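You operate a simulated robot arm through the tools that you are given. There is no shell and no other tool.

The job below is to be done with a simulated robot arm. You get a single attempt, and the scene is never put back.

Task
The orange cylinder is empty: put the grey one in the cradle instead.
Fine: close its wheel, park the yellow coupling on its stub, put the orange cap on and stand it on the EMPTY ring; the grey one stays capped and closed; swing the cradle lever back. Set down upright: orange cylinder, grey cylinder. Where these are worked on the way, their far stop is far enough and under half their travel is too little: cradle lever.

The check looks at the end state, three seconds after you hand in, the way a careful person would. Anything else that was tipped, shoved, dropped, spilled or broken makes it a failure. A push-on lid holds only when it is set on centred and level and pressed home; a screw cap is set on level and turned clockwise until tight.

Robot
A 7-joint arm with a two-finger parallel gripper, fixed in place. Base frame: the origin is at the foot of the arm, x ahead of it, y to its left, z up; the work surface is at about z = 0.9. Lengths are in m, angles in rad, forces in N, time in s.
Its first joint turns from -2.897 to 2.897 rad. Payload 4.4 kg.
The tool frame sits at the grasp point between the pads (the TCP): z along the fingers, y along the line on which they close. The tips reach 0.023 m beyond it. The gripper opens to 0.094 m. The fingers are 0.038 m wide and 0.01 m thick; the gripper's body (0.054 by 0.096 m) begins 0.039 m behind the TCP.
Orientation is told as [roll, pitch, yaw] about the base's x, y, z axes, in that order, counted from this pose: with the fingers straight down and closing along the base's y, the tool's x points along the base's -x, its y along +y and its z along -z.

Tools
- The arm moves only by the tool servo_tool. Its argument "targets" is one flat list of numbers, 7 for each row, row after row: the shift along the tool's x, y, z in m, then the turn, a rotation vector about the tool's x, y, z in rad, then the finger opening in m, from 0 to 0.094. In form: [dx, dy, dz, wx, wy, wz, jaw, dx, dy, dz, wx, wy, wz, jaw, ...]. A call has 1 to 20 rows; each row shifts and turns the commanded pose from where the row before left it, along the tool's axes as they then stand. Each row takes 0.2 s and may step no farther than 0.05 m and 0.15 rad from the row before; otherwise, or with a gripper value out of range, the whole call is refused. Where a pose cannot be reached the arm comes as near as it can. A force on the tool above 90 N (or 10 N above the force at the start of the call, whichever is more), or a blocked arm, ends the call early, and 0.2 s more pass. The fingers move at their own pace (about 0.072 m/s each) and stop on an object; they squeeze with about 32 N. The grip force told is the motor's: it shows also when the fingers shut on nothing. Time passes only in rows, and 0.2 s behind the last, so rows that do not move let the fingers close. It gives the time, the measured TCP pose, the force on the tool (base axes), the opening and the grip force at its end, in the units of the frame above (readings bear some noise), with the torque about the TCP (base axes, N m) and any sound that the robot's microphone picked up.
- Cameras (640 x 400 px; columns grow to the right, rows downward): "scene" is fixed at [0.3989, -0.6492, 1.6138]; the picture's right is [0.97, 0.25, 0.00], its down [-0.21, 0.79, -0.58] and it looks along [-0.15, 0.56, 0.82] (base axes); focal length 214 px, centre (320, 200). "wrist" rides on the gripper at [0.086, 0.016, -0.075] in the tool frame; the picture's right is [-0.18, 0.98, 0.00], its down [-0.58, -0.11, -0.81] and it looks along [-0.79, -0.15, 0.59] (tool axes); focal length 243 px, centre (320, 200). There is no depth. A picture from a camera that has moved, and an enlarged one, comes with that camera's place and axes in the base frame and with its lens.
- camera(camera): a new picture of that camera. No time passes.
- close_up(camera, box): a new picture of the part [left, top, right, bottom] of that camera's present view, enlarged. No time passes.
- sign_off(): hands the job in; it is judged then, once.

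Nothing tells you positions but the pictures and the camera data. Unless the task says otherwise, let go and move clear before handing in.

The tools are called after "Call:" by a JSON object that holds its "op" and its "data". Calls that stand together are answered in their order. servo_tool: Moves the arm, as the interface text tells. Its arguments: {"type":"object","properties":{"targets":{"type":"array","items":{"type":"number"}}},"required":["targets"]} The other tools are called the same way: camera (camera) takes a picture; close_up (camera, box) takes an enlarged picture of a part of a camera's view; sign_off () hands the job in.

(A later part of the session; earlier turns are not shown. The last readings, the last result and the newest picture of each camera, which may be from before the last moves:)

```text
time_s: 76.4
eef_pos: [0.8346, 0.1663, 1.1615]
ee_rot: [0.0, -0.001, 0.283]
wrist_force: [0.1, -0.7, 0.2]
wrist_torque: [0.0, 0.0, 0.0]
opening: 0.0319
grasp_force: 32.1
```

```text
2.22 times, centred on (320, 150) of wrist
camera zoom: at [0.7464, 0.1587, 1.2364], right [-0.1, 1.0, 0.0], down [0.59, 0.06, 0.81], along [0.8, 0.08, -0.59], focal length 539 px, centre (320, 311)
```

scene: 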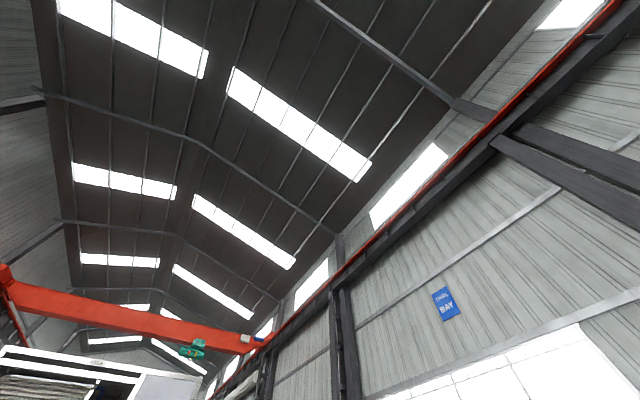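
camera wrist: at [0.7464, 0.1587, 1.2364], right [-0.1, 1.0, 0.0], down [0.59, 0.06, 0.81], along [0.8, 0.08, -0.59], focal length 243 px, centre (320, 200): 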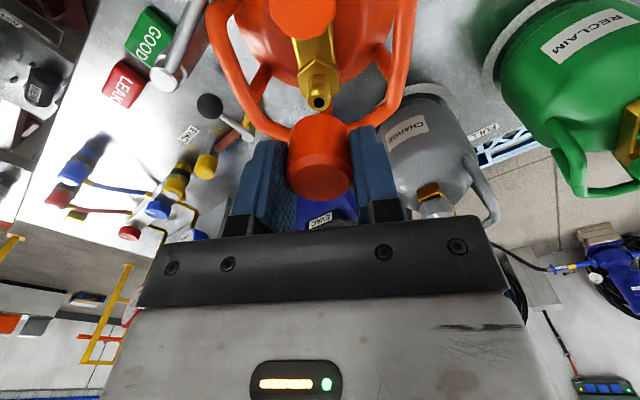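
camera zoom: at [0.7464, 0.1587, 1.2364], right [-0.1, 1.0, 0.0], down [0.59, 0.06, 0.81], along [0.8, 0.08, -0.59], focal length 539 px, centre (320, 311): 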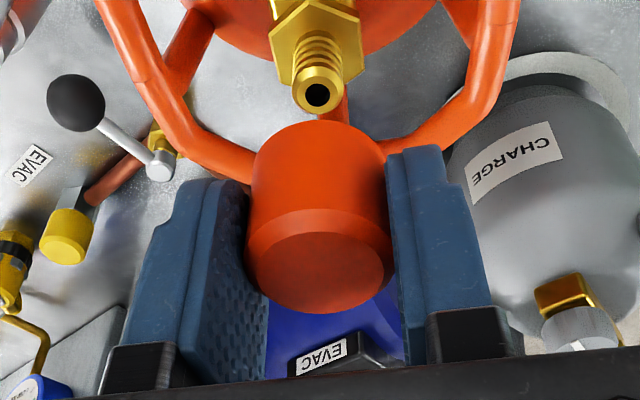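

Aligned within a millimetre. Lowering slowly onto the nipple.

Call:
{"op": "servo_tool", "data": {"targets": [-0.0006, 0, 0.012, 0, 0, 0, 0, 0, 0, 0.012, 0, 0, 0, 0, 0, 0, 0.004, 0, 0, 0, 0, 0, 0, 0.004, 0, 0, 0, 0, 0, 0, 0, 0, 0, 0, 0]}}

Call:
{"op": "close_up", "data": {"camera": "wrist", "box": [220, 60, 420, 240]}}

```text
time_s: 77.6
eef_pos: [0.8341, 0.1661, 1.125]
ee_rot: [-0.001, 0.0, 0.283]
wrist_force: [0.6, 0.3, 0.0]
wrist_torque: [0.01, -0.04, 0.02]
opening: 0.0317
grasp_force: 32.3
```

```text
2.22 times, centred on (320, 150) of wrist
camera zoom: at [0.7472, 0.1575, 1.2015], right [-0.1, 1.0, 0.0], down [0.59, 0.06, 0.81], along [0.8, 0.08, -0.59], focal length 539 px, centre (320, 311)
```

zoom: 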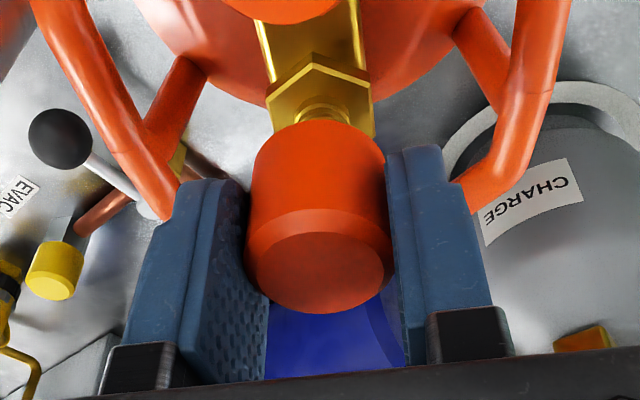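

Entering the nipple cleanly. Continue down.

Call:
{"op": "servo_tool", "data": {"targets": [0, 0, 0.003, 0, 0, 0, 0, 0, 0, 0.003, 0, 0, 0, 0, 0, 0, 0.003, 0, 0, 0, 0, 0, 0, 0, 0, 0, 0, 0]}}

Call:
{"op": "close_up", "data": {"camera": "wrist", "box": [220, 60, 420, 240]}}

```text
time_s: 78.6
eef_pos: [0.8337, 0.1659, 1.1165]
ee_rot: [0.0, 0.0, 0.283]
wrist_force: [-0.6, 0.8, -0.3]
wrist_torque: [-0.05, -0.01, 0.0]
opening: 0.0317
grasp_force: 32.2
```

```text
2.22 times, centred on (320, 150) of wrist
camera zoom: at [0.7472, 0.158, 1.1922], right [-0.1, 1.0, 0.0], down [0.59, 0.06, 0.81], along [0.8, 0.08, -0.59], focal length 539 px, centre (320, 311)
```

zoom: 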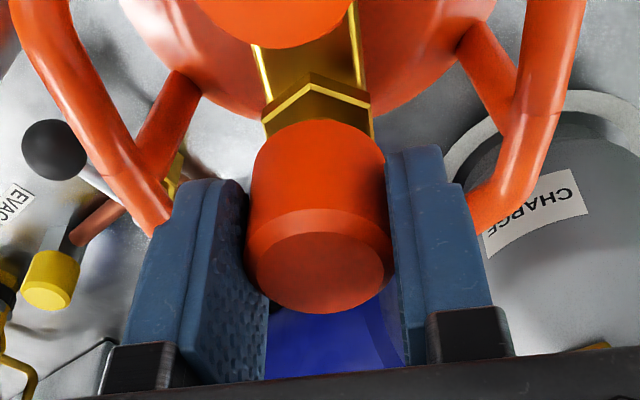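

No resistance yet; a bit farther.

Call:
{"op": "servo_tool", "data": {"targets": [0, 0, 0.002, 0, 0, 0, 0, 0, 0, 0.002, 0, 0, 0, 0, 0, 0, 0, 0, 0, 0, 0]}}

Call:
{"op": "close_up", "data": {"camera": "wrist", "box": [220, 60, 420, 240]}}

```text
time_s: 79.4
eef_pos: [0.8346, 0.1664, 1.1142]
ee_rot: [0.001, -0.002, 0.281]
wrist_force: [-1.2, 0.2, 3.9]
wrist_torque: [0.0, 0.04, 0.0]
opening: 0.0317
grasp_force: 32.3
```

```text
2.22 times, centred on (320, 150) of wrist
camera zoom: at [0.7472, 0.1583, 1.1887], right [-0.1, 1.0, 0.0], down [0.59, 0.06, 0.81], along [0.8, 0.08, -0.59], focal length 539 px, centre (320, 311)
```

zoom: 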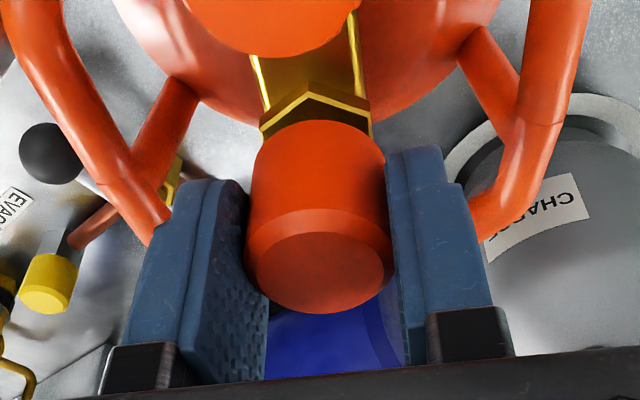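

Light contact at 1.114. Pressing a little to see whether it seats.

Call:
{"op": "servo_tool", "data": {"targets": [0, 0, 0.002, 0, 0, 0, 0, 0, 0, 0.001, 0, 0, 0, 0, 0, 0, 0, 0, 0, 0, 0]}}

Call:
{"op": "close_up", "data": {"camera": "wrist", "box": [220, 60, 420, 240]}}

```text
time_s: 80.2
eef_pos: [0.8353, 0.1665, 1.1091]
ee_rot: [-0.001, -0.001, 0.282]
wrist_force: [-1.5, 0.6, -6.6]
wrist_torque: [-0.03, 0.06, 0.02]
opening: 0.0321
grasp_force: 32.4
```

```text
2.22 times, centred on (320, 150) of wrist
camera zoom: at [0.7478, 0.1579, 1.1846], right [-0.1, 1.0, 0.0], down [0.59, 0.06, 0.81], along [0.8, 0.08, -0.59], focal length 539 px, centre (320, 311)
```

zoom: 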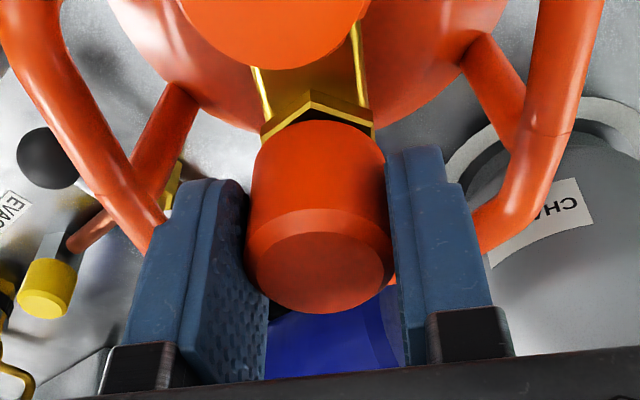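

It snapped in (a push-on fit). Pressing home firmly.

Call:
{"op": "servo_tool", "data": {"targets": [0, 0, 0.002, 0, 0, 0, 0, 0, 0, 0.002, 0, 0, 0, 0, 0, 0, 0, 0, 0, 0, 0]}}

Call:
{"op": "close_up", "data": {"camera": "wrist", "box": [220, 60, 420, 240]}}

```text
time_s: 81.0
eef_pos: [0.8346, 0.167, 1.1053]
ee_rot: [0.0, 0.0, 0.284]
wrist_force: [0.3, -0.5, -0.5]
wrist_torque: [0.0, 0.01, -0.01]
opening: 0.0319
grasp_force: 32.4
```

```text
2.22 times, centred on (320, 150) of wrist
camera zoom: at [0.7472, 0.1582, 1.1817], right [-0.1, 1.0, 0.0], down [0.59, 0.06, 0.81], along [0.8, 0.08, -0.59], focal length 539 px, centre (320, 311)
```

zoom: 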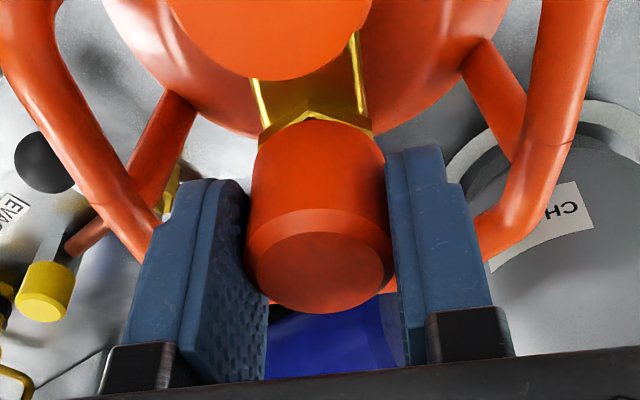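

Still moving down; pressing on.

Call:
{"op": "servo_tool", "data": {"targets": [0, 0, 0.002, 0, 0, 0, 0, 0, 0, 0.002, 0, 0, 0, 0, 0, 0, 0.001, 0, 0, 0, 0, 0, 0, 0, 0, 0, 0, 0]}}

Call:
{"op": "close_up", "data": {"camera": "wrist", "box": [220, 60, 420, 240]}}

```text
time_s: 82.0
eef_pos: [0.8346, 0.167, 1.1028]
ee_rot: [-0.002, -0.002, 0.282]
wrist_force: [-0.2, 8.4, 23.1]
wrist_torque: [0.07, -0.05, -0.01]
opening: 0.0314
grasp_force: 32.1
```

```text
2.22 times, centred on (320, 150) of wrist
camera zoom: at [0.7479, 0.1577, 1.1781], right [-0.1, 1.0, 0.0], down [0.59, 0.06, 0.81], along [0.8, 0.08, -0.59], focal length 539 px, centre (320, 311)
```

zoom: 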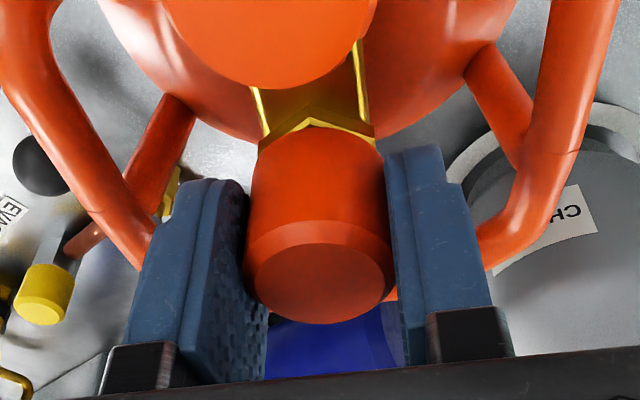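

It has reached a stop (23 N, pads slipping). I release, lift and look.

Call:
{"op": "servo_tool", "data": {"targets": [0, 0, 0, 0, 0, 0, 0.05, 0, 0, 0, 0, 0, 0, 0.05, 0, 0, -0.03, 0, 0, 0, 0.05, 0, 0, -0.03, 0, 0, 0, 0.05, 0, 0, -0.03, 0, 0, 0, 0.05, 0.03, 0, -0.01, 0, 0, 0, 0.05, 0, 0, 0, 0, 0, 0, 0.05]}}

Call:
{"op": "camera", "data": {"camera": "wrist"}}

Call:
{"op": "close_up", "data": {"camera": "wrist", "box": [250, 0, 410, 120]}}

```text
time_s: 83.6
eef_pos: [0.805, 0.1576, 1.2014]
ee_rot: [0.0, -0.001, 0.28]
wrist_force: [0.4, -0.2, -0.1]
wrist_torque: [0.02, 0.0, 0.0]
opening: 0.0502
grasp_force: 0.1
```

```text
taken
camera wrist: at [0.7176, 0.1479, 1.2769], right [-0.1, 1.0, 0.0], down [0.59, 0.06, 0.81], along [0.8, 0.08, -0.59], focal length 243 px, centre (320, 200)
```

wrist: 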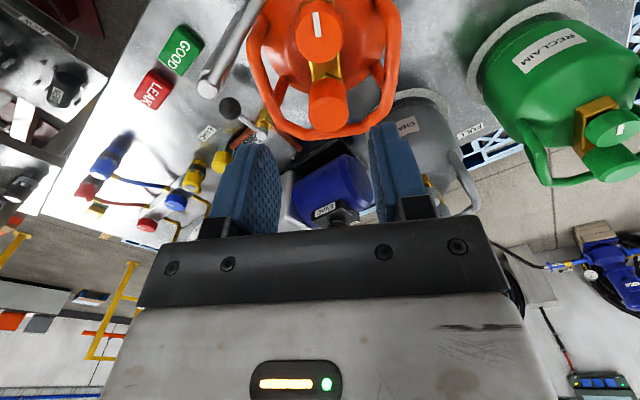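

```text
3.33 times, centred on (330, 60) of wrist
camera zoom: at [0.7176, 0.1479, 1.2769], right [-0.1, 1.0, 0.0], down [0.59, 0.06, 0.81], along [0.8, 0.08, -0.59], focal length 809 px, centre (287, 667)
```

zoom: 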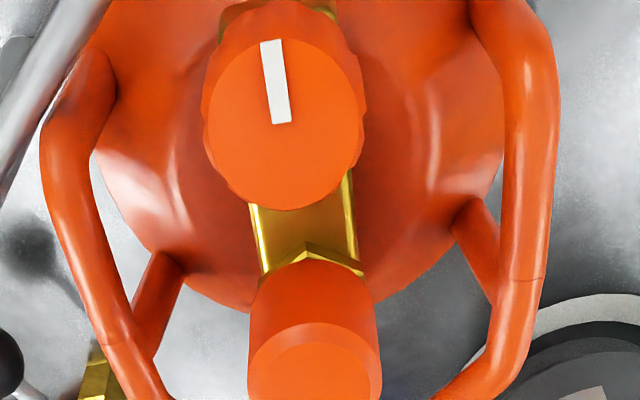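

The cap is on and looks upright; I'll press its top with closed fingers to make sure it is home.

Call:
{"op": "servo_tool", "data": {"targets": [-0.0294, 0.0009, 0, 0, 0, 0, 0.0, 0, 0, 0.03, 0, 0, 0, 0, 0, 0, 0.03, 0, 0, 0, 0, 0, 0, 0, 0, 0, 0, 0]}}

Call:
{"op": "servo_tool", "data": {"targets": [0, 0, 0.004, 0, 0, 0, 0, 0, 0, 0.004, 0, 0, 0, 0, 0, 0, 0.004, 0, 0, 0, 0, 0, 0, 0, 0, 0, 0, 0]}}

Call:
{"op": "close_up", "data": {"camera": "wrist", "box": [220, 60, 420, 240]}}

```text
time_s: 84.6
eef_pos: [0.8347, 0.1672, 1.1412]
ee_rot: [0.0, 0.0, 0.283]
wrist_force: [-0.2, -0.3, 0.6]
wrist_torque: [-0.01, 0.01, -0.03]
opening: 0.0
grasp_force: 32.6
```

```text
time_s: 85.6
eef_pos: [0.8344, 0.1676, 1.1302]
ee_rot: [0.001, -0.001, 0.282]
wrist_force: [0.3, -2.1, 12.0]
wrist_torque: [-0.1, 0.02, 0.0]
opening: 0.0002
grasp_force: 32.7
```

```text
2.22 times, centred on (320, 150) of wrist
camera zoom: at [0.7472, 0.1588, 1.205], right [-0.1, 1.0, 0.0], down [0.59, 0.06, 0.81], along [0.8, 0.08, -0.59], focal length 539 px, centre (320, 311)
```

zoom: 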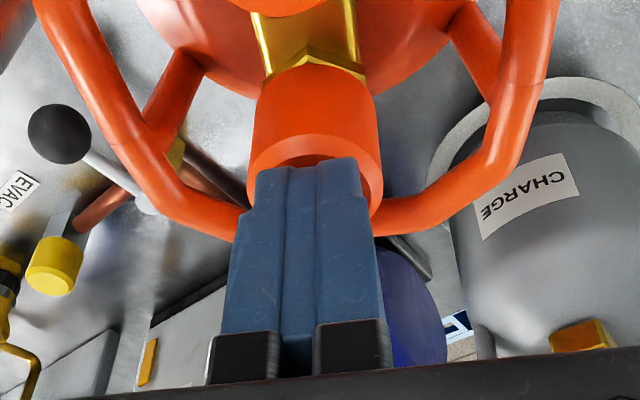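

Touching the cap top at about 1.107. Pressing down with more force.

Call:
{"op": "servo_tool", "data": {"targets": [0, 0, 0.003, 0, 0, 0, 0, 0, 0, 0.003, 0, 0, 0, 0, 0, 0, 0, 0, 0, 0, 0]}}

Call:
{"op": "servo_tool", "data": {"targets": [0, 0, 0.003, 0, 0, 0, 0, 0, 0, 0, 0, 0, 0, 0]}}

Call:
{"op": "close_up", "data": {"camera": "wrist", "box": [220, 60, 420, 240]}}

```text
time_s: 86.4
eef_pos: [0.8347, 0.1678, 1.1295]
ee_rot: [0.0, -0.01, 0.283]
wrist_force: [-7.7, -5.4, 87.8]
wrist_torque: [-0.35, 0.72, 0.02]
opening: 0.0002
grasp_force: 32.1
```

```text
time_s: 86.7
eef_pos: [0.8342, 0.1676, 1.1305]
ee_rot: [-0.003, -0.011, 0.281]
wrist_force: [-4.2, -1.4, 12.0]
wrist_torque: [-0.09, 0.25, 0.03]
opening: 0.0
grasp_force: 32.2
stopped in row 1: the force on the tool passed its limit at 104 N (the readings are from after the stop); the commanded pose is now the measured one
```

```text
2.22 times, centred on (320, 150) of wrist
camera zoom: at [0.7472, 0.1589, 1.2044], right [-0.1, 1.0, 0.0], down [0.58, 0.06, 0.81], along [0.81, 0.08, -0.58], focal length 539 px, centre (320, 311)
```

zoom: 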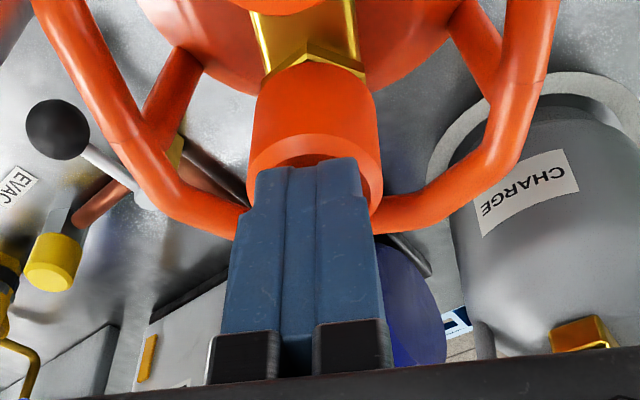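

The cap is home (it held ~90 N without moving). Now to the cradle lever ball near (0.72, 0.18).

Call:
{"op": "servo_tool", "data": {"targets": [0, 0, -0.03, -0.003, 0.0106, 0, 0, 0, 0, -0.04, 0, 0, 0, 0.03, 0, 0, -0.04, 0, 0, 0, 0.06, 0.0354, 0.0145, 0, 0, 0, 0, 0.06, 0.0354, 0.0145, 0, 0, 0, 0, 0.06, 0.0354, 0.0145, 0, 0, 0, 0, 0.06, 0, 0, 0, 0, 0, 0.133, 0.06, 0, 0, 0, 0, 0, 0.133, 0.06, 0, 0, 0, 0, 0, 0.133, 0.06, 0, 0, 0, 0, 0, 0.133, 0.06, 0, 0, 0, 0, 0, 0.133, 0.06, 0, 0, 0, 0, 0, 0.133, 0.06, 0, 0, 0, 0, 0, 0.133, 0.06, 0, 0, 0, 0, 0, 0.133, 0.06, 0, 0, 0, 0, 0, 0, 0.06]}}

Call:
{"op": "camera", "data": {"camera": "wrist"}}

Call:
{"op": "close_up", "data": {"camera": "wrist", "box": [220, 0, 420, 140]}}

```text
time_s: 89.9
eef_pos: [0.7206, 0.1793, 1.2383]
ee_rot: [0.0, 0.001, -0.783]
wrist_force: [0.1, 0.3, 0.1]
wrist_torque: [0.02, -0.02, -0.01]
opening: 0.06
grasp_force: 0.0
```

```text
taken
camera wrist: at [0.6719, 0.2518, 1.314], right [0.82, 0.57, 0.0], down [0.34, -0.49, 0.81], along [0.46, -0.66, -0.59], focal length 243 px, centre (320, 200)
```

wrist: 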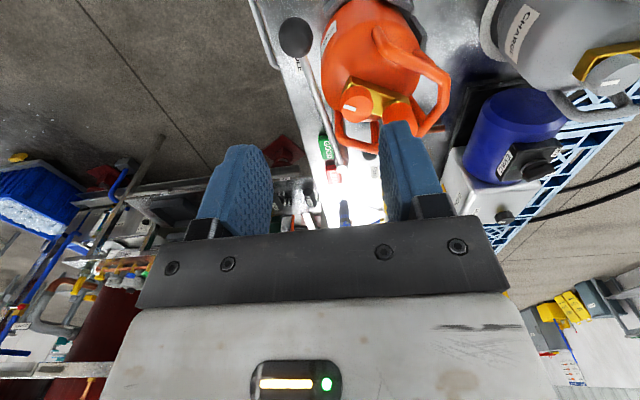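

```text
2.86 times, centred on (320, 70) of wrist
camera zoom: at [0.6719, 0.2518, 1.314], right [0.82, 0.57, 0.0], down [0.34, -0.49, 0.81], along [0.46, -0.66, -0.59], focal length 693 px, centre (320, 571)
```

zoom: 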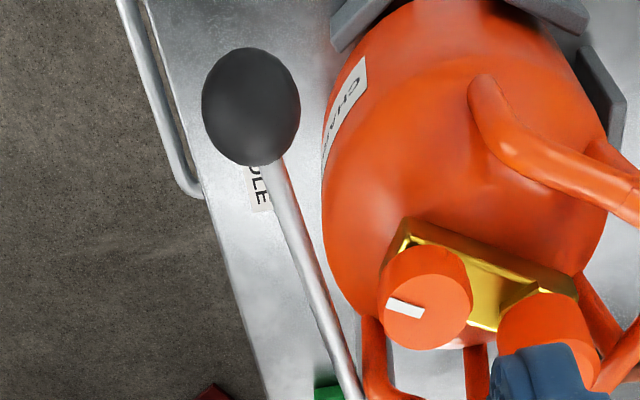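

The ball is now near (0.704, 0.168): the lever was nudged a little during the wheel turn. I'll grip the ball from above.

Call:
{"op": "servo_tool", "data": {"targets": [0.0038, -0.0197, 0, 0, 0, 0, 0.065, 0, 0, 0, 0, 0, -0.12, 0.065, 0, 0, 0.04, 0, 0, 0, 0.065, 0, 0, 0.04, 0, 0, 0, 0.065, 0, 0, 0, 0, 0, 0, 0.065]}}

Call:
{"op": "camera", "data": {"camera": "wrist"}}

Call:
{"op": "close_up", "data": {"camera": "wrist", "box": [220, 60, 420, 240]}}

```text
time_s: 91.1
eef_pos: [0.7074, 0.1689, 1.1582]
ee_rot: [0.001, 0.001, -0.661]
wrist_force: [0.5, 0.2, 0.2]
wrist_torque: [0.0, -0.01, -0.03]
opening: 0.0649
grasp_force: 0.0
```

```text
taken
camera wrist: at [0.6494, 0.2353, 1.233], right [0.75, 0.66, 0.0], down [0.39, -0.44, 0.81], along [0.53, -0.6, -0.59], focal length 243 px, centre (320, 200)
```

wrist: 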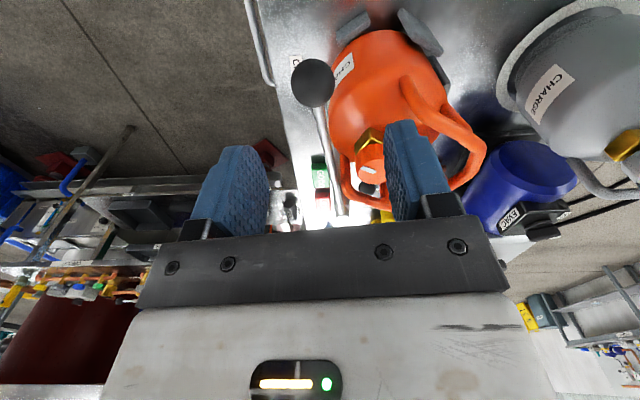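

```text
2.22 times, centred on (320, 150) of wrist
camera zoom: at [0.6494, 0.2353, 1.233], right [0.75, 0.66, 0.0], down [0.39, -0.44, 0.81], along [0.53, -0.6, -0.59], focal length 539 px, centre (320, 311)
```

zoom: 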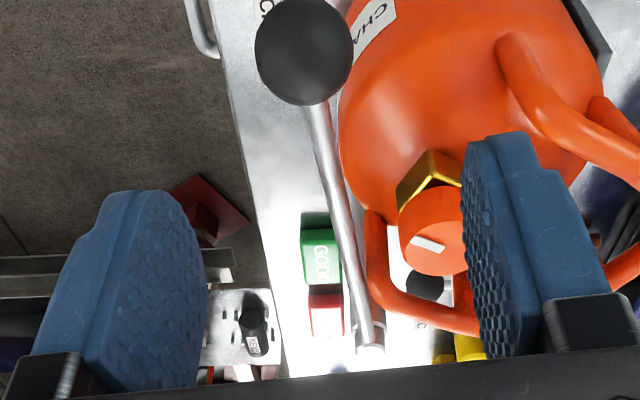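

Ball at (0.704, 0.1665, 1.069). Lowering and closing on it.

Call:
{"op": "servo_tool", "data": {"targets": [0.0012, -0.004, 0.02, 0, 0, 0, 0.065, 0, 0, 0.035, 0, 0, 0, 0.065, 0, 0, 0.032, 0, 0, 0, 0.065, 0, 0, 0, 0, 0, 0, 0.065]}}

Call:
{"op": "close_up", "data": {"camera": "wrist", "box": [220, 60, 420, 240]}}

```text
time_s: 92.1
eef_pos: [0.6991, 0.1671, 1.071]
ee_rot: [0.0, 0.002, -0.662]
wrist_force: [0.4, -0.4, -0.7]
wrist_torque: [0.02, -0.01, -0.01]
opening: 0.0651
grasp_force: 0.0
```

```text
2.22 times, centred on (320, 150) of wrist
camera zoom: at [0.6427, 0.2325, 1.1472], right [0.75, 0.66, 0.0], down [0.39, -0.44, 0.81], along [0.53, -0.6, -0.59], focal length 539 px, centre (320, 311)
```

zoom: 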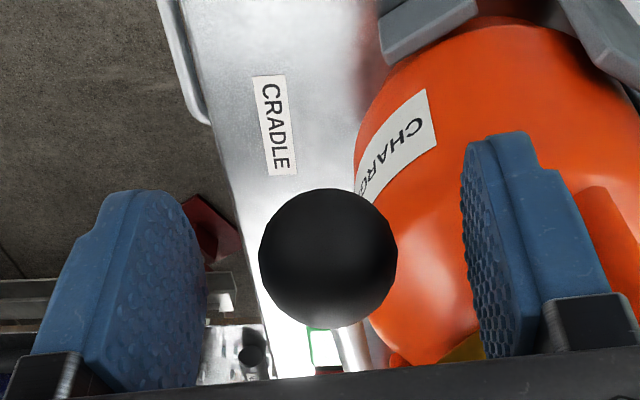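

Centred. Closing on the ball.

Call:
{"op": "servo_tool", "data": {"targets": [0, 0, 0, 0, 0, 0, 0.04, 0, 0, 0, 0, 0, 0, 0.02, 0, 0, 0, 0, 0, 0, 0.0, 0, 0, 0, 0, 0, 0, 0.0]}}

Call:
{"op": "close_up", "data": {"camera": "wrist", "box": [220, 60, 420, 240]}}

```text
time_s: 93.1
eef_pos: [0.6999, 0.1666, 1.0711]
ee_rot: [0.001, 0.002, -0.661]
wrist_force: [-0.6, 0.4, -1.4]
wrist_torque: [0.02, 0.07, -0.03]
opening: 0.0309
grasp_force: 45.2
```

```text
2.22 times, centred on (320, 150) of wrist
camera zoom: at [0.6428, 0.2326, 1.1473], right [0.75, 0.66, 0.0], down [0.39, -0.44, 0.81], along [0.53, -0.6, -0.59], focal length 539 px, centre (320, 311)
```

zoom: 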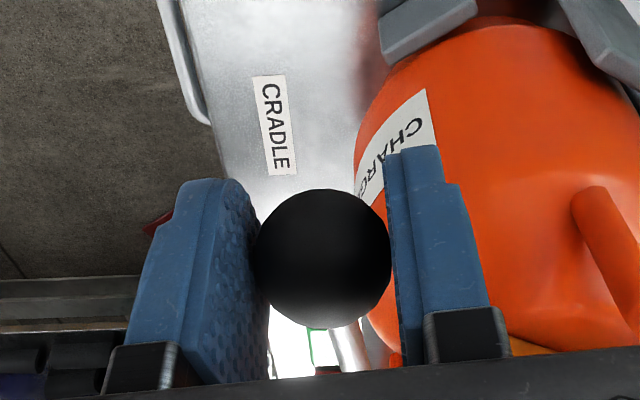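

Gripped the ball. Swinging the lever away from the cylinder around its pivot at (0.844, 0.059).

Call:
{"op": "servo_tool", "data": {"targets": [-0.0009, -0.0179, 0, 0, 0, -0.1, 0, -0.0009, -0.0179, 0, 0, 0, -0.1, 0, -0.0009, -0.0179, 0, 0, 0, -0.1, 0, -0.0009, -0.0179, 0, 0, 0, -0.1, 0, 0, 0, 0, 0, 0, 0, 0]}}

Call:
{"op": "close_up", "data": {"camera": "wrist", "box": [220, 60, 420, 240]}}

```text
time_s: 94.3
eef_pos: [0.6682, 0.1023, 1.0732]
ee_rot: [0.004, 0.002, -0.261]
wrist_force: [20.8, -5.4, -15.6]
wrist_torque: [-0.06, -0.3, -0.02]
opening: 0.031
grasp_force: 45.1
```

```text
2.22 times, centred on (320, 150) of wrist
camera zoom: at [0.5894, 0.1402, 1.1492], right [0.43, 0.9, 0.0], down [0.53, -0.26, 0.81], along [0.73, -0.35, -0.59], focal length 539 px, centre (320, 311)
```

zoom: 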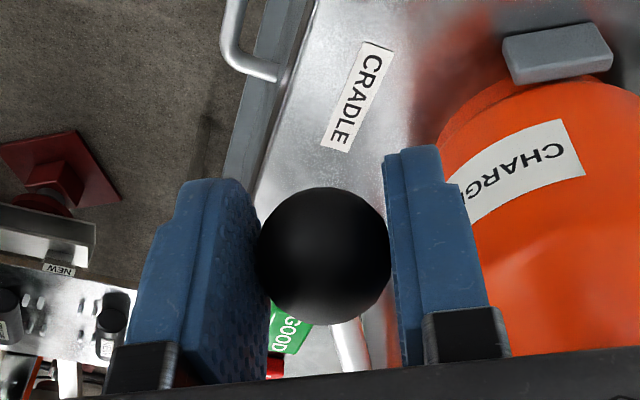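

The lever follows. Relaxing the radial load slightly and continuing.

Call:
{"op": "servo_tool", "data": {"targets": [-0.003, -0.0175, 0.0015, 0, 0, -0.1, 0, -0.0009, -0.0175, 0, 0, 0, -0.1, 0, -0.0009, -0.0175, 0, 0, 0, -0.1, 0, -0.0009, -0.0175, 0, 0, 0, -0.1, 0, 0, 0, 0, 0, 0, 0, 0]}}

Call:
{"op": "close_up", "data": {"camera": "wrist", "box": [220, 60, 420, 240]}}

```text
time_s: 95.5
eef_pos: [0.6679, 0.0323, 1.0732]
ee_rot: [0.001, -0.002, 0.14]
wrist_force: [0.1, -0.5, 27.8]
wrist_torque: [0.05, -0.5, 0.0]
opening: 0.0309
grasp_force: 45.2
```

```text
2.22 times, centred on (320, 150) of wrist
camera zoom: at [0.5798, 0.0353, 1.148], right [0.05, 1.0, 0.0], down [0.59, -0.03, 0.81], along [0.81, -0.04, -0.59], focal length 539 px, centre (320, 311)
```

zoom: 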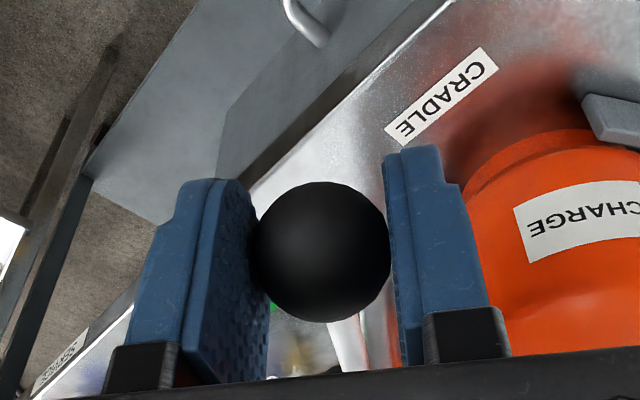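

Continuing the swing with a small height correction.

Call:
{"op": "servo_tool", "data": {"targets": [-0.0009, -0.0175, -0.0011, 0, 0, -0.1, 0, -0.0009, -0.0175, 0, 0, 0, -0.1, 0, -0.0009, -0.0175, 0, 0, 0, -0.1, 0, -0.0009, -0.0175, 0, 0, 0, -0.1, 0, 0, 0, 0, 0, 0, 0, 0]}}

Call:
{"op": "camera", "data": {"camera": "wrist"}}

```text
time_s: 96.7
eef_pos: [0.6903, -0.0341, 1.072]
ee_rot: [0.001, 0.002, 0.537]
wrist_force: [12.5, 9.4, 21.9]
wrist_torque: [0.11, 0.06, 0.19]
opening: 0.031
grasp_force: 45.3
```

```text
taken
camera wrist: at [0.608, -0.0645, 1.1476], right [-0.35, 0.94, 0.0], down [0.56, 0.2, 0.81], along [0.76, 0.28, -0.59], focal length 243 px, centre (320, 200)
```

wrist: 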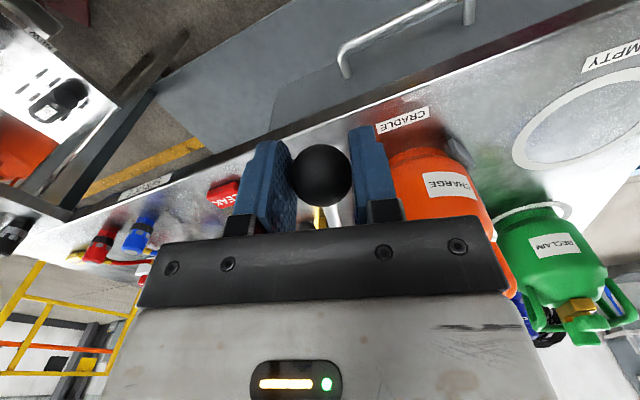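

About 76° swung so far. Continuing towards the far stop.

Call:
{"op": "servo_tool", "data": {"targets": [-0.0019, -0.0175, -0.0005, 0, 0, -0.1, 0, -0.0009, -0.0175, 0, 0, 0, -0.1, 0, -0.0009, -0.0175, 0, 0, 0, -0.1, 0, 0, 0, 0, 0, 0, 0, 0]}}

Call:
{"op": "camera", "data": {"camera": "wrist"}}

```text
time_s: 97.5
eef_pos: [0.7176, -0.0685, 1.0693]
ee_rot: [0.01, 0.002, 0.826]
wrist_force: [-21.3, 21.6, 12.4]
wrist_torque: [0.1, 0.3, 0.4]
opening: 0.0311
grasp_force: 44.8
stopped in row 4: the force on the tool passed its limit at 129 N (the readings are from after the stop); the commanded pose is now the measured one
```

```text
taken
camera wrist: at [0.6484, -0.1222, 1.1466], right [-0.6, 0.8, 0.01], down [0.48, 0.35, 0.8], along [0.64, 0.48, -0.6], focal length 243 px, centre (320, 200)
```

wrist: 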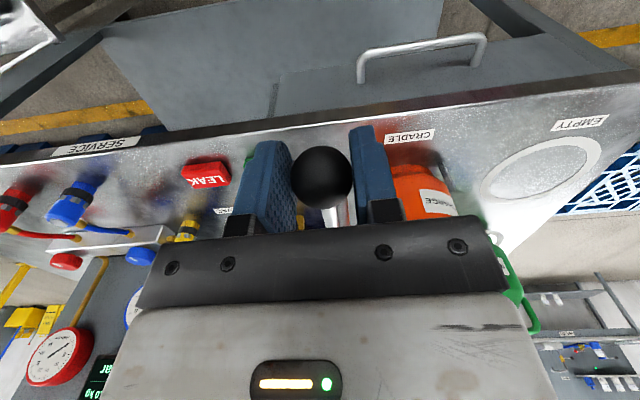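

The lever hit its far stop at 225° (90° of travel). Releasing and lifting clear.

Call:
{"op": "servo_tool", "data": {"targets": [0, 0, 0, 0, 0, 0, 0.05, 0, 0, 0, 0, 0, 0, 0.065, 0, 0, 0, 0, 0, 0, 0.065, 0, 0, -0.03, -0.006, -0.008, 0, 0.065, 0, 0, -0.04, 0, 0, 0, 0.065, 0, 0, -0.04, 0, 0, 0, 0.065, 0, 0, -0.04, 0, 0, 0, 0.065, 0, 0, 0, 0, 0, 0, 0.065]}}

Call:
{"op": "camera", "data": {"camera": "wrist"}}

```text
time_s: 99.3
eef_pos: [0.7161, -0.0708, 1.2222]
ee_rot: [0.016, -0.006, 0.823]
wrist_force: [0.2, 0.0, -0.8]
wrist_torque: [0.01, 0.0, -0.01]
opening: 0.0652
grasp_force: 0.0
```

```text
taken
camera wrist: at [0.6473, -0.1247, 1.297], right [-0.6, 0.8, 0.02], down [0.48, 0.34, 0.81], along [0.64, 0.49, -0.59], focal length 243 px, centre (320, 200)
```

wrist: 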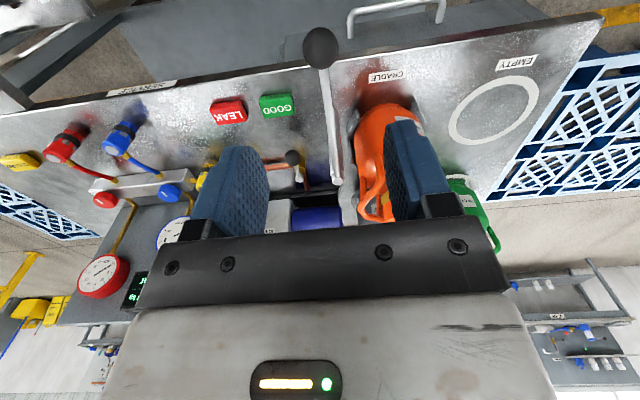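

Lever is clear. For lifting the orange cylinder I plan to spread the fingers outward against the inside of both handle side rails (rail height ≈1.078, inner gap ≈0.096), centred over the cylinder axis (0.8086, 0.160). Moving above it.

Call:
{"op": "servo_tool", "data": {"targets": [0, 0, 0, 0.0065, 0.0158, 0, 0.06, 0, 0, 0, 0, 0, 0.1437, 0.06, 0, 0, 0, 0, 0, 0.1437, 0.06, 0, 0, 0, 0, 0, 0.1437, 0.06, 0, 0, 0, 0, 0, 0.1437, 0.06, -0.0244, 0.0335, 0, 0, 0, 0, 0.06, -0.0244, 0.0335, 0, 0, 0, 0, 0.06, -0.0244, 0.0335, 0, 0, 0, 0, 0.06, -0.0244, 0.0335, 0, 0, 0, 0, 0.06, -0.0244, 0.0335, 0, 0, 0, 0, 0.06, -0.0244, 0.0335, 0, 0, 0, 0, 0.06, 0, 0, 0, 0, 0, 0, 0.06]}}

Call:
{"op": "camera", "data": {"camera": "wrist"}}

Call:
{"op": "close_up", "data": {"camera": "wrist", "box": [220, 0, 420, 140]}}

```text
time_s: 101.9
eef_pos: [0.8129, 0.1586, 1.2217]
ee_rot: [0.003, 0.013, 0.25]
wrist_force: [-0.1, 0.5, -0.2]
wrist_torque: [0.03, 0.0, 0.03]
opening: 0.0598
grasp_force: 0.1
```

```text
taken
camera wrist: at [0.7278, 0.1523, 1.2976], right [-0.06, 1.0, 0.0], down [0.6, 0.04, 0.8], along [0.8, 0.05, -0.6], focal length 243 px, centre (320, 200)
```

wrist: 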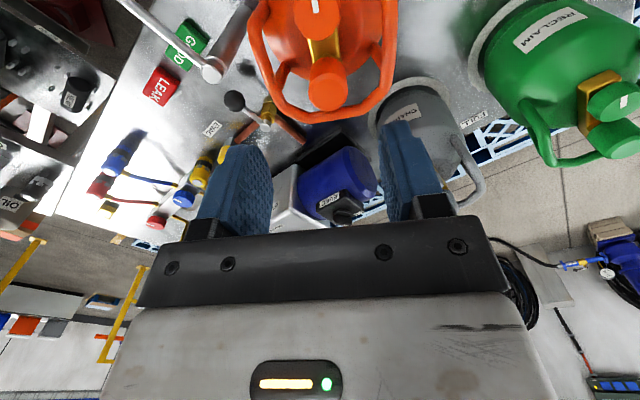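

```text
2.86 times, centred on (320, 70) of wrist
camera zoom: at [0.7278, 0.1523, 1.2976], right [-0.06, 1.0, 0.0], down [0.6, 0.04, 0.8], along [0.8, 0.05, -0.6], focal length 693 px, centre (320, 571)
```

zoom: 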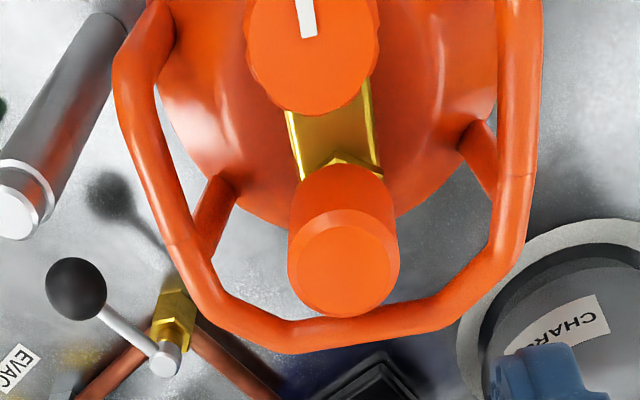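

Correcting a small tool tilt, then I'll re-measure from a bit lower.

Call:
{"op": "servo_tool", "data": {"targets": [0, 0, 0.015, 0.003, -0.013, 0, 0.06, 0, 0, 0.015, 0, 0, 0, 0.06, 0, 0, 0, 0, 0, 0, 0.06]}}

Call:
{"op": "camera", "data": {"camera": "wrist"}}

Call:
{"op": "close_up", "data": {"camera": "wrist", "box": [220, 0, 420, 140]}}

```text
time_s: 102.7
eef_pos: [0.8126, 0.1585, 1.1883]
ee_rot: [-0.002, 0.001, 0.25]
wrist_force: [-0.4, -0.4, 0.3]
wrist_torque: [0.01, 0.02, 0.03]
opening: 0.0602
grasp_force: 0.1
```

```text
taken
camera wrist: at [0.7251, 0.1518, 1.2645], right [-0.06, 1.0, 0.0], down [0.59, 0.04, 0.81], along [0.8, 0.05, -0.59], focal length 243 px, centre (320, 200)
```

wrist: 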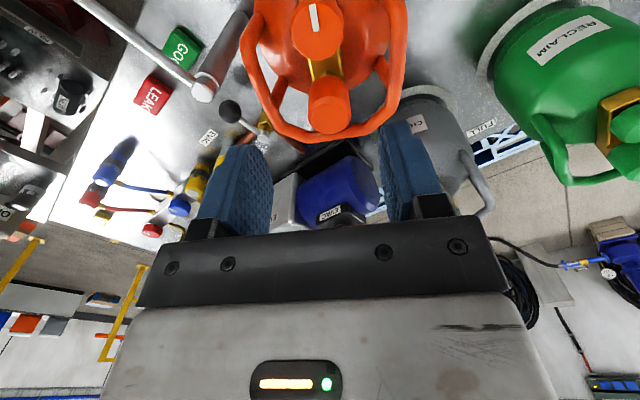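

```text
2.86 times, centred on (320, 70) of wrist
camera zoom: at [0.7251, 0.1518, 1.2645], right [-0.06, 1.0, 0.0], down [0.59, 0.04, 0.81], along [0.8, 0.05, -0.59], focal length 693 px, centre (320, 571)
```

zoom: 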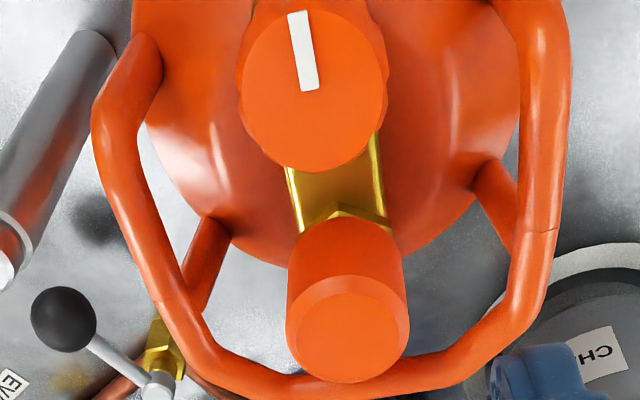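

Handle rails measured: inner gap ≈0.09, centred near (0.810, 0.163). Lowering with fingers at 0.055 opening between the valve and the rails.

Call:
{"op": "servo_tool", "data": {"targets": [0.0014, 0.0055, 0, 0, 0, 0, 0.055, 0, 0, 0.03, 0, 0, 0, 0.055, 0, 0, 0.03, 0, 0, 0, 0.055, 0, 0, 0, 0, 0, 0, 0.055]}}

Call:
{"op": "camera", "data": {"camera": "wrist"}}

Call:
{"op": "close_up", "data": {"camera": "wrist", "box": [200, 60, 440, 240]}}

```text
time_s: 103.7
eef_pos: [0.8087, 0.162, 1.1294]
ee_rot: [-0.002, 0.001, 0.25]
wrist_force: [-0.1, 0.0, 0.2]
wrist_torque: [0.01, -0.01, 0.02]
opening: 0.055
grasp_force: 0.1
```

```text
taken
camera wrist: at [0.722, 0.1561, 1.2048], right [-0.06, 1.0, 0.0], down [0.59, 0.04, 0.81], along [0.8, 0.05, -0.59], focal length 243 px, centre (320, 200)
```

wrist: 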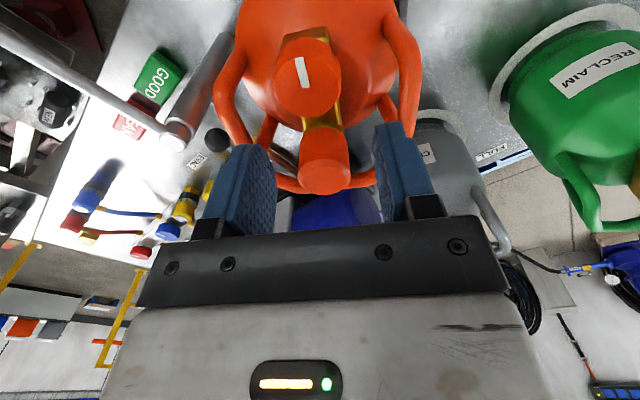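

```text
2.22 times, centred on (320, 150) of wrist
camera zoom: at [0.722, 0.1561, 1.2048], right [-0.06, 1.0, 0.0], down [0.59, 0.04, 0.81], along [0.8, 0.05, -0.59], focal length 539 px, centre (320, 311)
```

zoom: 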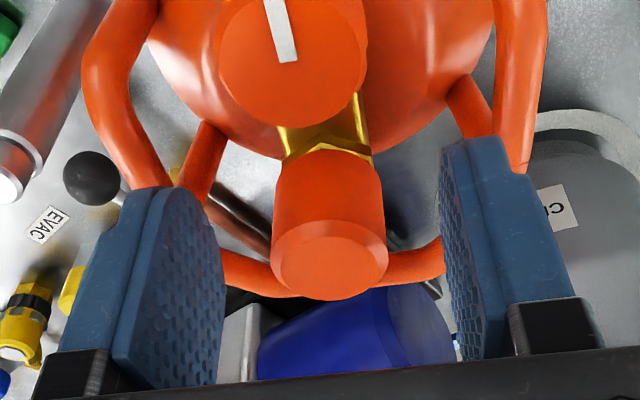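

Clearance is fine. Lowering to rail level.

Call:
{"op": "servo_tool", "data": {"targets": [0, 0, 0.025, 0, 0, 0, 0.055, 0, 0, 0.023, 0, 0, 0, 0.055, 0, 0, 0, 0, 0, 0, 0.055]}}

Call:
{"op": "camera", "data": {"camera": "wrist"}}

Call:
{"op": "close_up", "data": {"camera": "wrist", "box": [200, 60, 440, 240]}}

```text
time_s: 104.5
eef_pos: [0.8112, 0.1644, 1.0799]
ee_rot: [-0.003, 0.001, 0.249]
wrist_force: [0.7, -0.2, 0.3]
wrist_torque: [0.03, -0.01, 0.0]
opening: 0.0552
grasp_force: 0.1
```

```text
taken
camera wrist: at [0.7235, 0.158, 1.1554], right [-0.06, 1.0, 0.0], down [0.59, 0.04, 0.81], along [0.8, 0.05, -0.59], focal length 243 px, centre (320, 200)
```

wrist: 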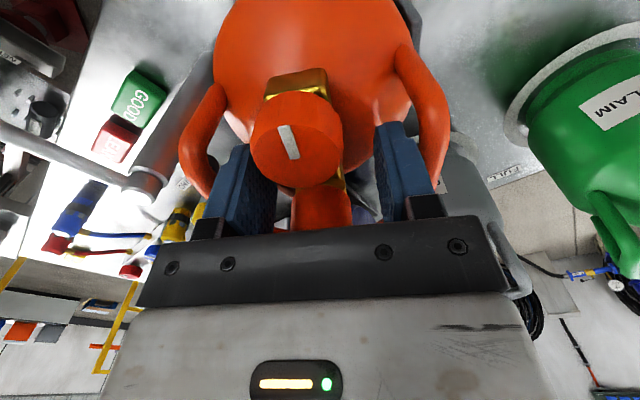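

```text
2.22 times, centred on (320, 150) of wrist
camera zoom: at [0.7235, 0.158, 1.1554], right [-0.06, 1.0, 0.0], down [0.59, 0.04, 0.81], along [0.8, 0.05, -0.59], focal length 539 px, centre (320, 311)
```

zoom: 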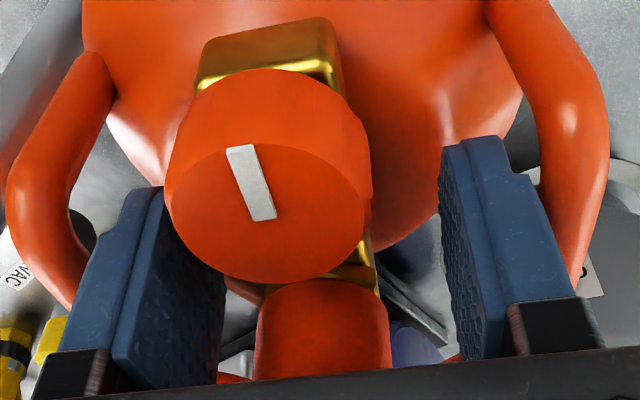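

Fingers are between valve and rails. Now spreading outward.

Call:
{"op": "servo_tool", "data": {"targets": [0, 0, 0, 0, 0, 0, 0.07, 0, 0, 0, 0, 0, 0, 0.085, 0, 0, 0, 0, 0, 0, 0.094, 0, 0, 0, 0, 0, 0, 0.094]}}

Call:
{"op": "camera", "data": {"camera": "wrist"}}

```text
time_s: 105.5
eef_pos: [0.8107, 0.1631, 1.0789]
ee_rot: [-0.002, -0.001, 0.25]
wrist_force: [0.5, -2.7, 2.4]
wrist_torque: [0.13, 0.04, 0.05]
opening: 0.0668
grasp_force: 0.0
```

```text
taken
camera wrist: at [0.7235, 0.158, 1.1557], right [-0.06, 1.0, 0.0], down [0.59, 0.04, 0.81], along [0.8, 0.05, -0.59], focal length 243 px, centre (320, 200)
```

wrist: 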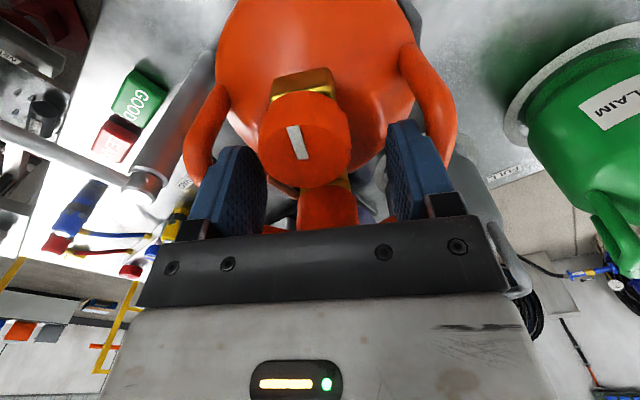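

The fingers stopped at 0.0668 against the rails. Test lift of 1.5 cm.

Call:
{"op": "servo_tool", "data": {"targets": [0, 0, -0.005, 0, 0, 0, 0.094, 0, 0, -0.005, 0, 0, 0, 0.094, 0, 0, -0.005, 0, 0, 0, 0.094, 0, 0, 0, 0, 0, 0, 0.094]}}

Call:
{"op": "camera", "data": {"camera": "wrist"}}

```text
time_s: 106.5
eef_pos: [0.8106, 0.1649, 1.0965]
ee_rot: [0.0, 0.003, 0.251]
wrist_force: [0.1, -0.3, -11.0]
wrist_torque: [-0.04, -0.01, 0.02]
opening: 0.0729
grasp_force: 0.3
```

```text
taken
camera wrist: at [0.7224, 0.1584, 1.1711], right [-0.06, 1.0, 0.0], down [0.59, 0.04, 0.81], along [0.8, 0.05, -0.59], focal length 243 px, centre (320, 200)
```

wrist: 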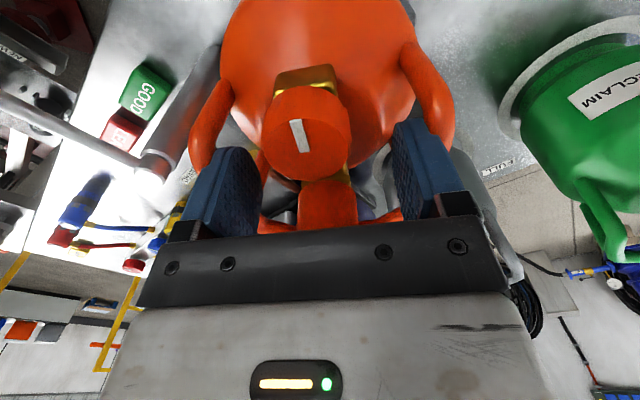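

The load is 11 N but the fingers spread further, so it may be slipping. Checking how far the cylinder rose.

Call:
{"op": "close_up", "data": {"camera": "wrist", "box": [200, 60, 440, 240]}}

Call:
{"op": "close_up", "data": {"camera": "wrist", "box": [200, 0, 440, 90]}}

```text
2.22 times, centred on (320, 150) of wrist
camera zoom: at [0.7224, 0.1584, 1.1711], right [-0.06, 1.0, 0.0], down [0.59, 0.04, 0.81], along [0.8, 0.05, -0.59], focal length 539 px, centre (320, 311)
```

zoom: 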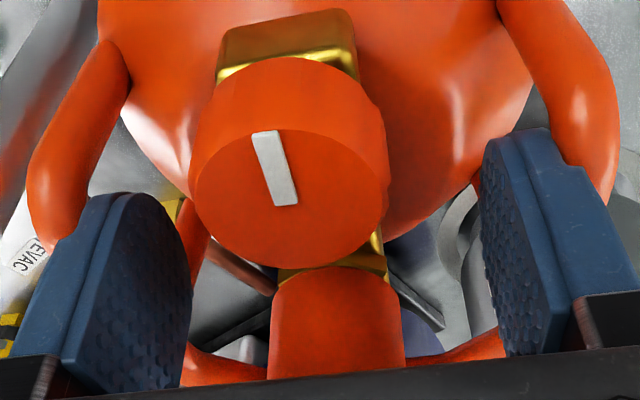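

```text
2.67 times, centred on (320, 45) of wrist
camera zoom: at [0.7224, 0.1584, 1.1711], right [-0.06, 1.0, 0.0], down [0.59, 0.04, 0.81], along [0.8, 0.05, -0.59], focal length 647 px, centre (320, 613)
```

zoom: 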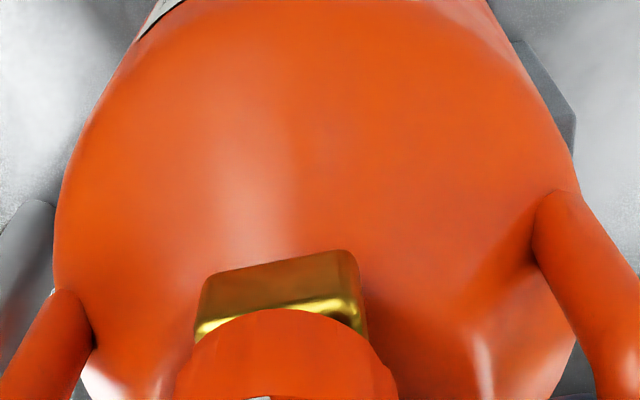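

The wheel top is now at ≈1.101 (was 1.088), so the cylinder did rise ~13 mm; its weight is about 11 N. Holding to see if the grip creeps.

Call:
{"op": "servo_tool", "data": {"targets": [0, 0, 0, 0, 0, 0, 0.094, 0, 0, 0, 0, 0, 0, 0.094, 0, 0, 0, 0, 0, 0, 0.094, 0, 0, 0, 0, 0, 0, 0.094, 0, 0, 0, 0, 0, 0, 0.094]}}

Call:
{"op": "close_up", "data": {"camera": "wrist", "box": [200, 60, 440, 240]}}

```text
time_s: 107.7
eef_pos: [0.8098, 0.1641, 1.095]
ee_rot: [-0.001, 0.0, 0.25]
wrist_force: [-0.3, 0.5, -11.0]
wrist_torque: [0.02, 0.0, 0.01]
opening: 0.0729
grasp_force: 0.0
```

```text
2.22 times, centred on (320, 150) of wrist
camera zoom: at [0.7225, 0.1583, 1.1712], right [-0.06, 1.0, 0.0], down [0.59, 0.04, 0.81], along [0.8, 0.05, -0.59], focal length 539 px, centre (320, 311)
```

zoom: 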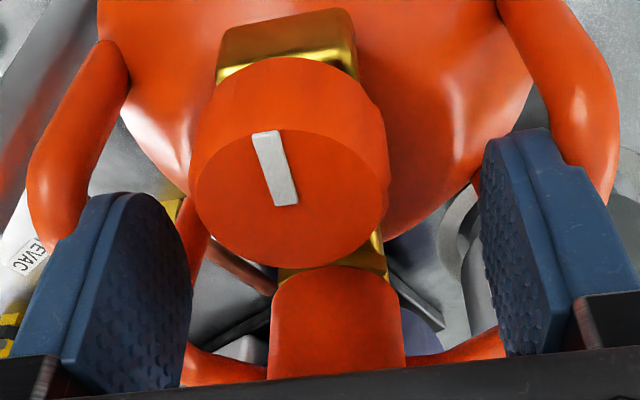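

The grip is stable with no creep and no torque. Lifting it out of the cradle gently.

Call:
{"op": "servo_tool", "data": {"targets": [0, 0, -0.005, 0, 0, 0, 0.094, 0, 0, -0.01, 0, 0, 0, 0.094, 0, 0, -0.015, 0, 0, 0, 0.094, 0, 0, -0.015, 0, 0, 0, 0.094, 0, 0, -0.015, 0, 0, 0, 0.094, 0, 0, -0.015, 0, 0, 0, 0.094, 0, 0, -0.01, 0, 0, 0, 0.094, 0, 0, -0.005, 0, 0, 0, 0.094, 0, 0, 0, 0, 0, 0, 0.094]}}

Call:
{"op": "camera", "data": {"camera": "wrist"}}

```text
time_s: 109.7
eef_pos: [0.81, 0.164, 1.1849]
ee_rot: [-0.001, 0.003, 0.25]
wrist_force: [-0.2, 0.5, -9.9]
wrist_torque: [0.01, 0.03, -0.03]
opening: 0.0732
grasp_force: 0.1
```

```text
taken
camera wrist: at [0.7228, 0.157, 1.2606], right [-0.06, 1.0, 0.0], down [0.59, 0.04, 0.81], along [0.8, 0.05, -0.59], focal length 243 px, centre (320, 200)
```

wrist: 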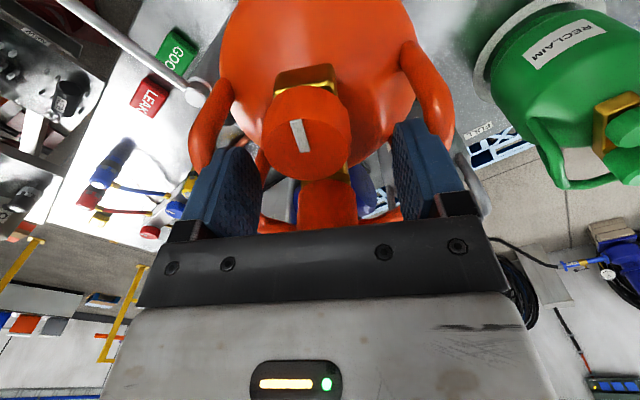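

Lifted cleanly. Carrying to the EMPTY ring at (0.672, 0.3055).

Call:
{"op": "servo_tool", "data": {"targets": [0.005, 0.0086, 0, 0, 0, 0, 0.094, 0.0089, 0.0154, 0, 0, 0, 0, 0.094, 0.0119, 0.0205, 0, 0, 0, 0, 0.094, 0.0119, 0.0205, 0, 0, 0, 0, 0.094, 0.0119, 0.0205, 0, 0, 0, 0, 0.094, 0.0119, 0.0205, 0, 0, 0, 0, 0.094, 0.0119, 0.0205, 0, 0, 0, 0, 0.094, 0.0119, 0.0205, 0, 0, 0, 0, 0.094, 0.0089, 0.0154, 0, 0, 0, 0, 0.094, 0.005, 0.0086, 0, 0, 0, 0, 0.094, 0, 0, 0, 0, 0, 0, 0.094, 0, 0, 0, 0, 0, 0, 0.094]}}

Call:
{"op": "camera", "data": {"camera": "wrist"}}

```text
time_s: 112.3
eef_pos: [0.6702, 0.3042, 1.1848]
ee_rot: [-0.001, 0.003, 0.25]
wrist_force: [0.3, 0.4, -11.1]
wrist_torque: [0.0, -0.03, 0.04]
opening: 0.0733
grasp_force: 0.0
```

```text
taken
camera wrist: at [0.5836, 0.2988, 1.2598], right [-0.06, 1.0, 0.0], down [0.59, 0.04, 0.81], along [0.8, 0.05, -0.59], focal length 243 px, centre (320, 200)
```

wrist: 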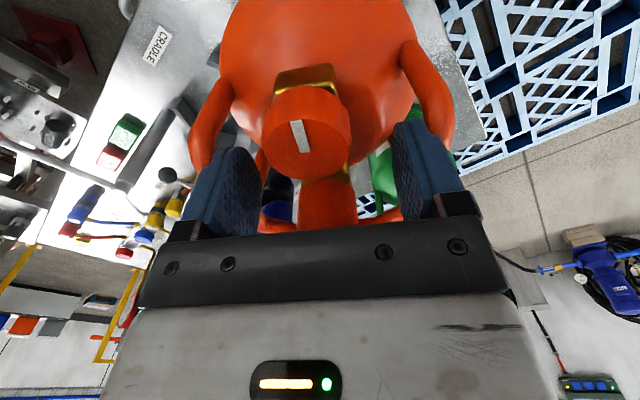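

Over the EMPTY ring. Lowering, then touching down slowly.

Call:
{"op": "servo_tool", "data": {"targets": [0.0, 0.001, 0.005, 0, 0, 0, 0.094, 0, 0, 0.01, 0, 0, 0, 0.094, 0, 0, 0.015, 0, 0, 0, 0.094, 0, 0, 0.015, 0, 0, 0, 0.094, 0, 0, 0.015, 0, 0, 0, 0.094, 0, 0, 0.015, 0, 0, 0, 0.094, 0, 0, 0.01, 0, 0, 0, 0.094, 0, 0, 0.005, 0, 0, 0, 0.094, 0, 0, 0, 0, 0, 0, 0.094]}}

Call:
{"op": "camera", "data": {"camera": "wrist"}}

```text
time_s: 114.3
eef_pos: [0.6704, 0.3047, 1.0957]
ee_rot: [-0.003, 0.001, 0.251]
wrist_force: [0.3, -0.6, -10.9]
wrist_torque: [0.0, 0.0, -0.01]
opening: 0.073
grasp_force: 0.1
```

```text
taken
camera wrist: at [0.5836, 0.2989, 1.1701], right [-0.06, 1.0, 0.0], down [0.59, 0.04, 0.81], along [0.8, 0.05, -0.59], focal length 243 px, centre (320, 200)
```

wrist: 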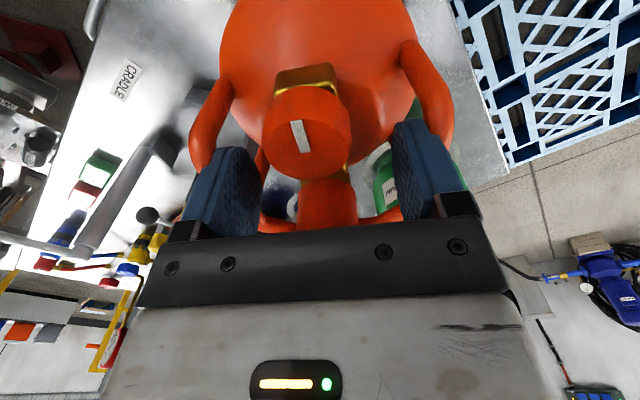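

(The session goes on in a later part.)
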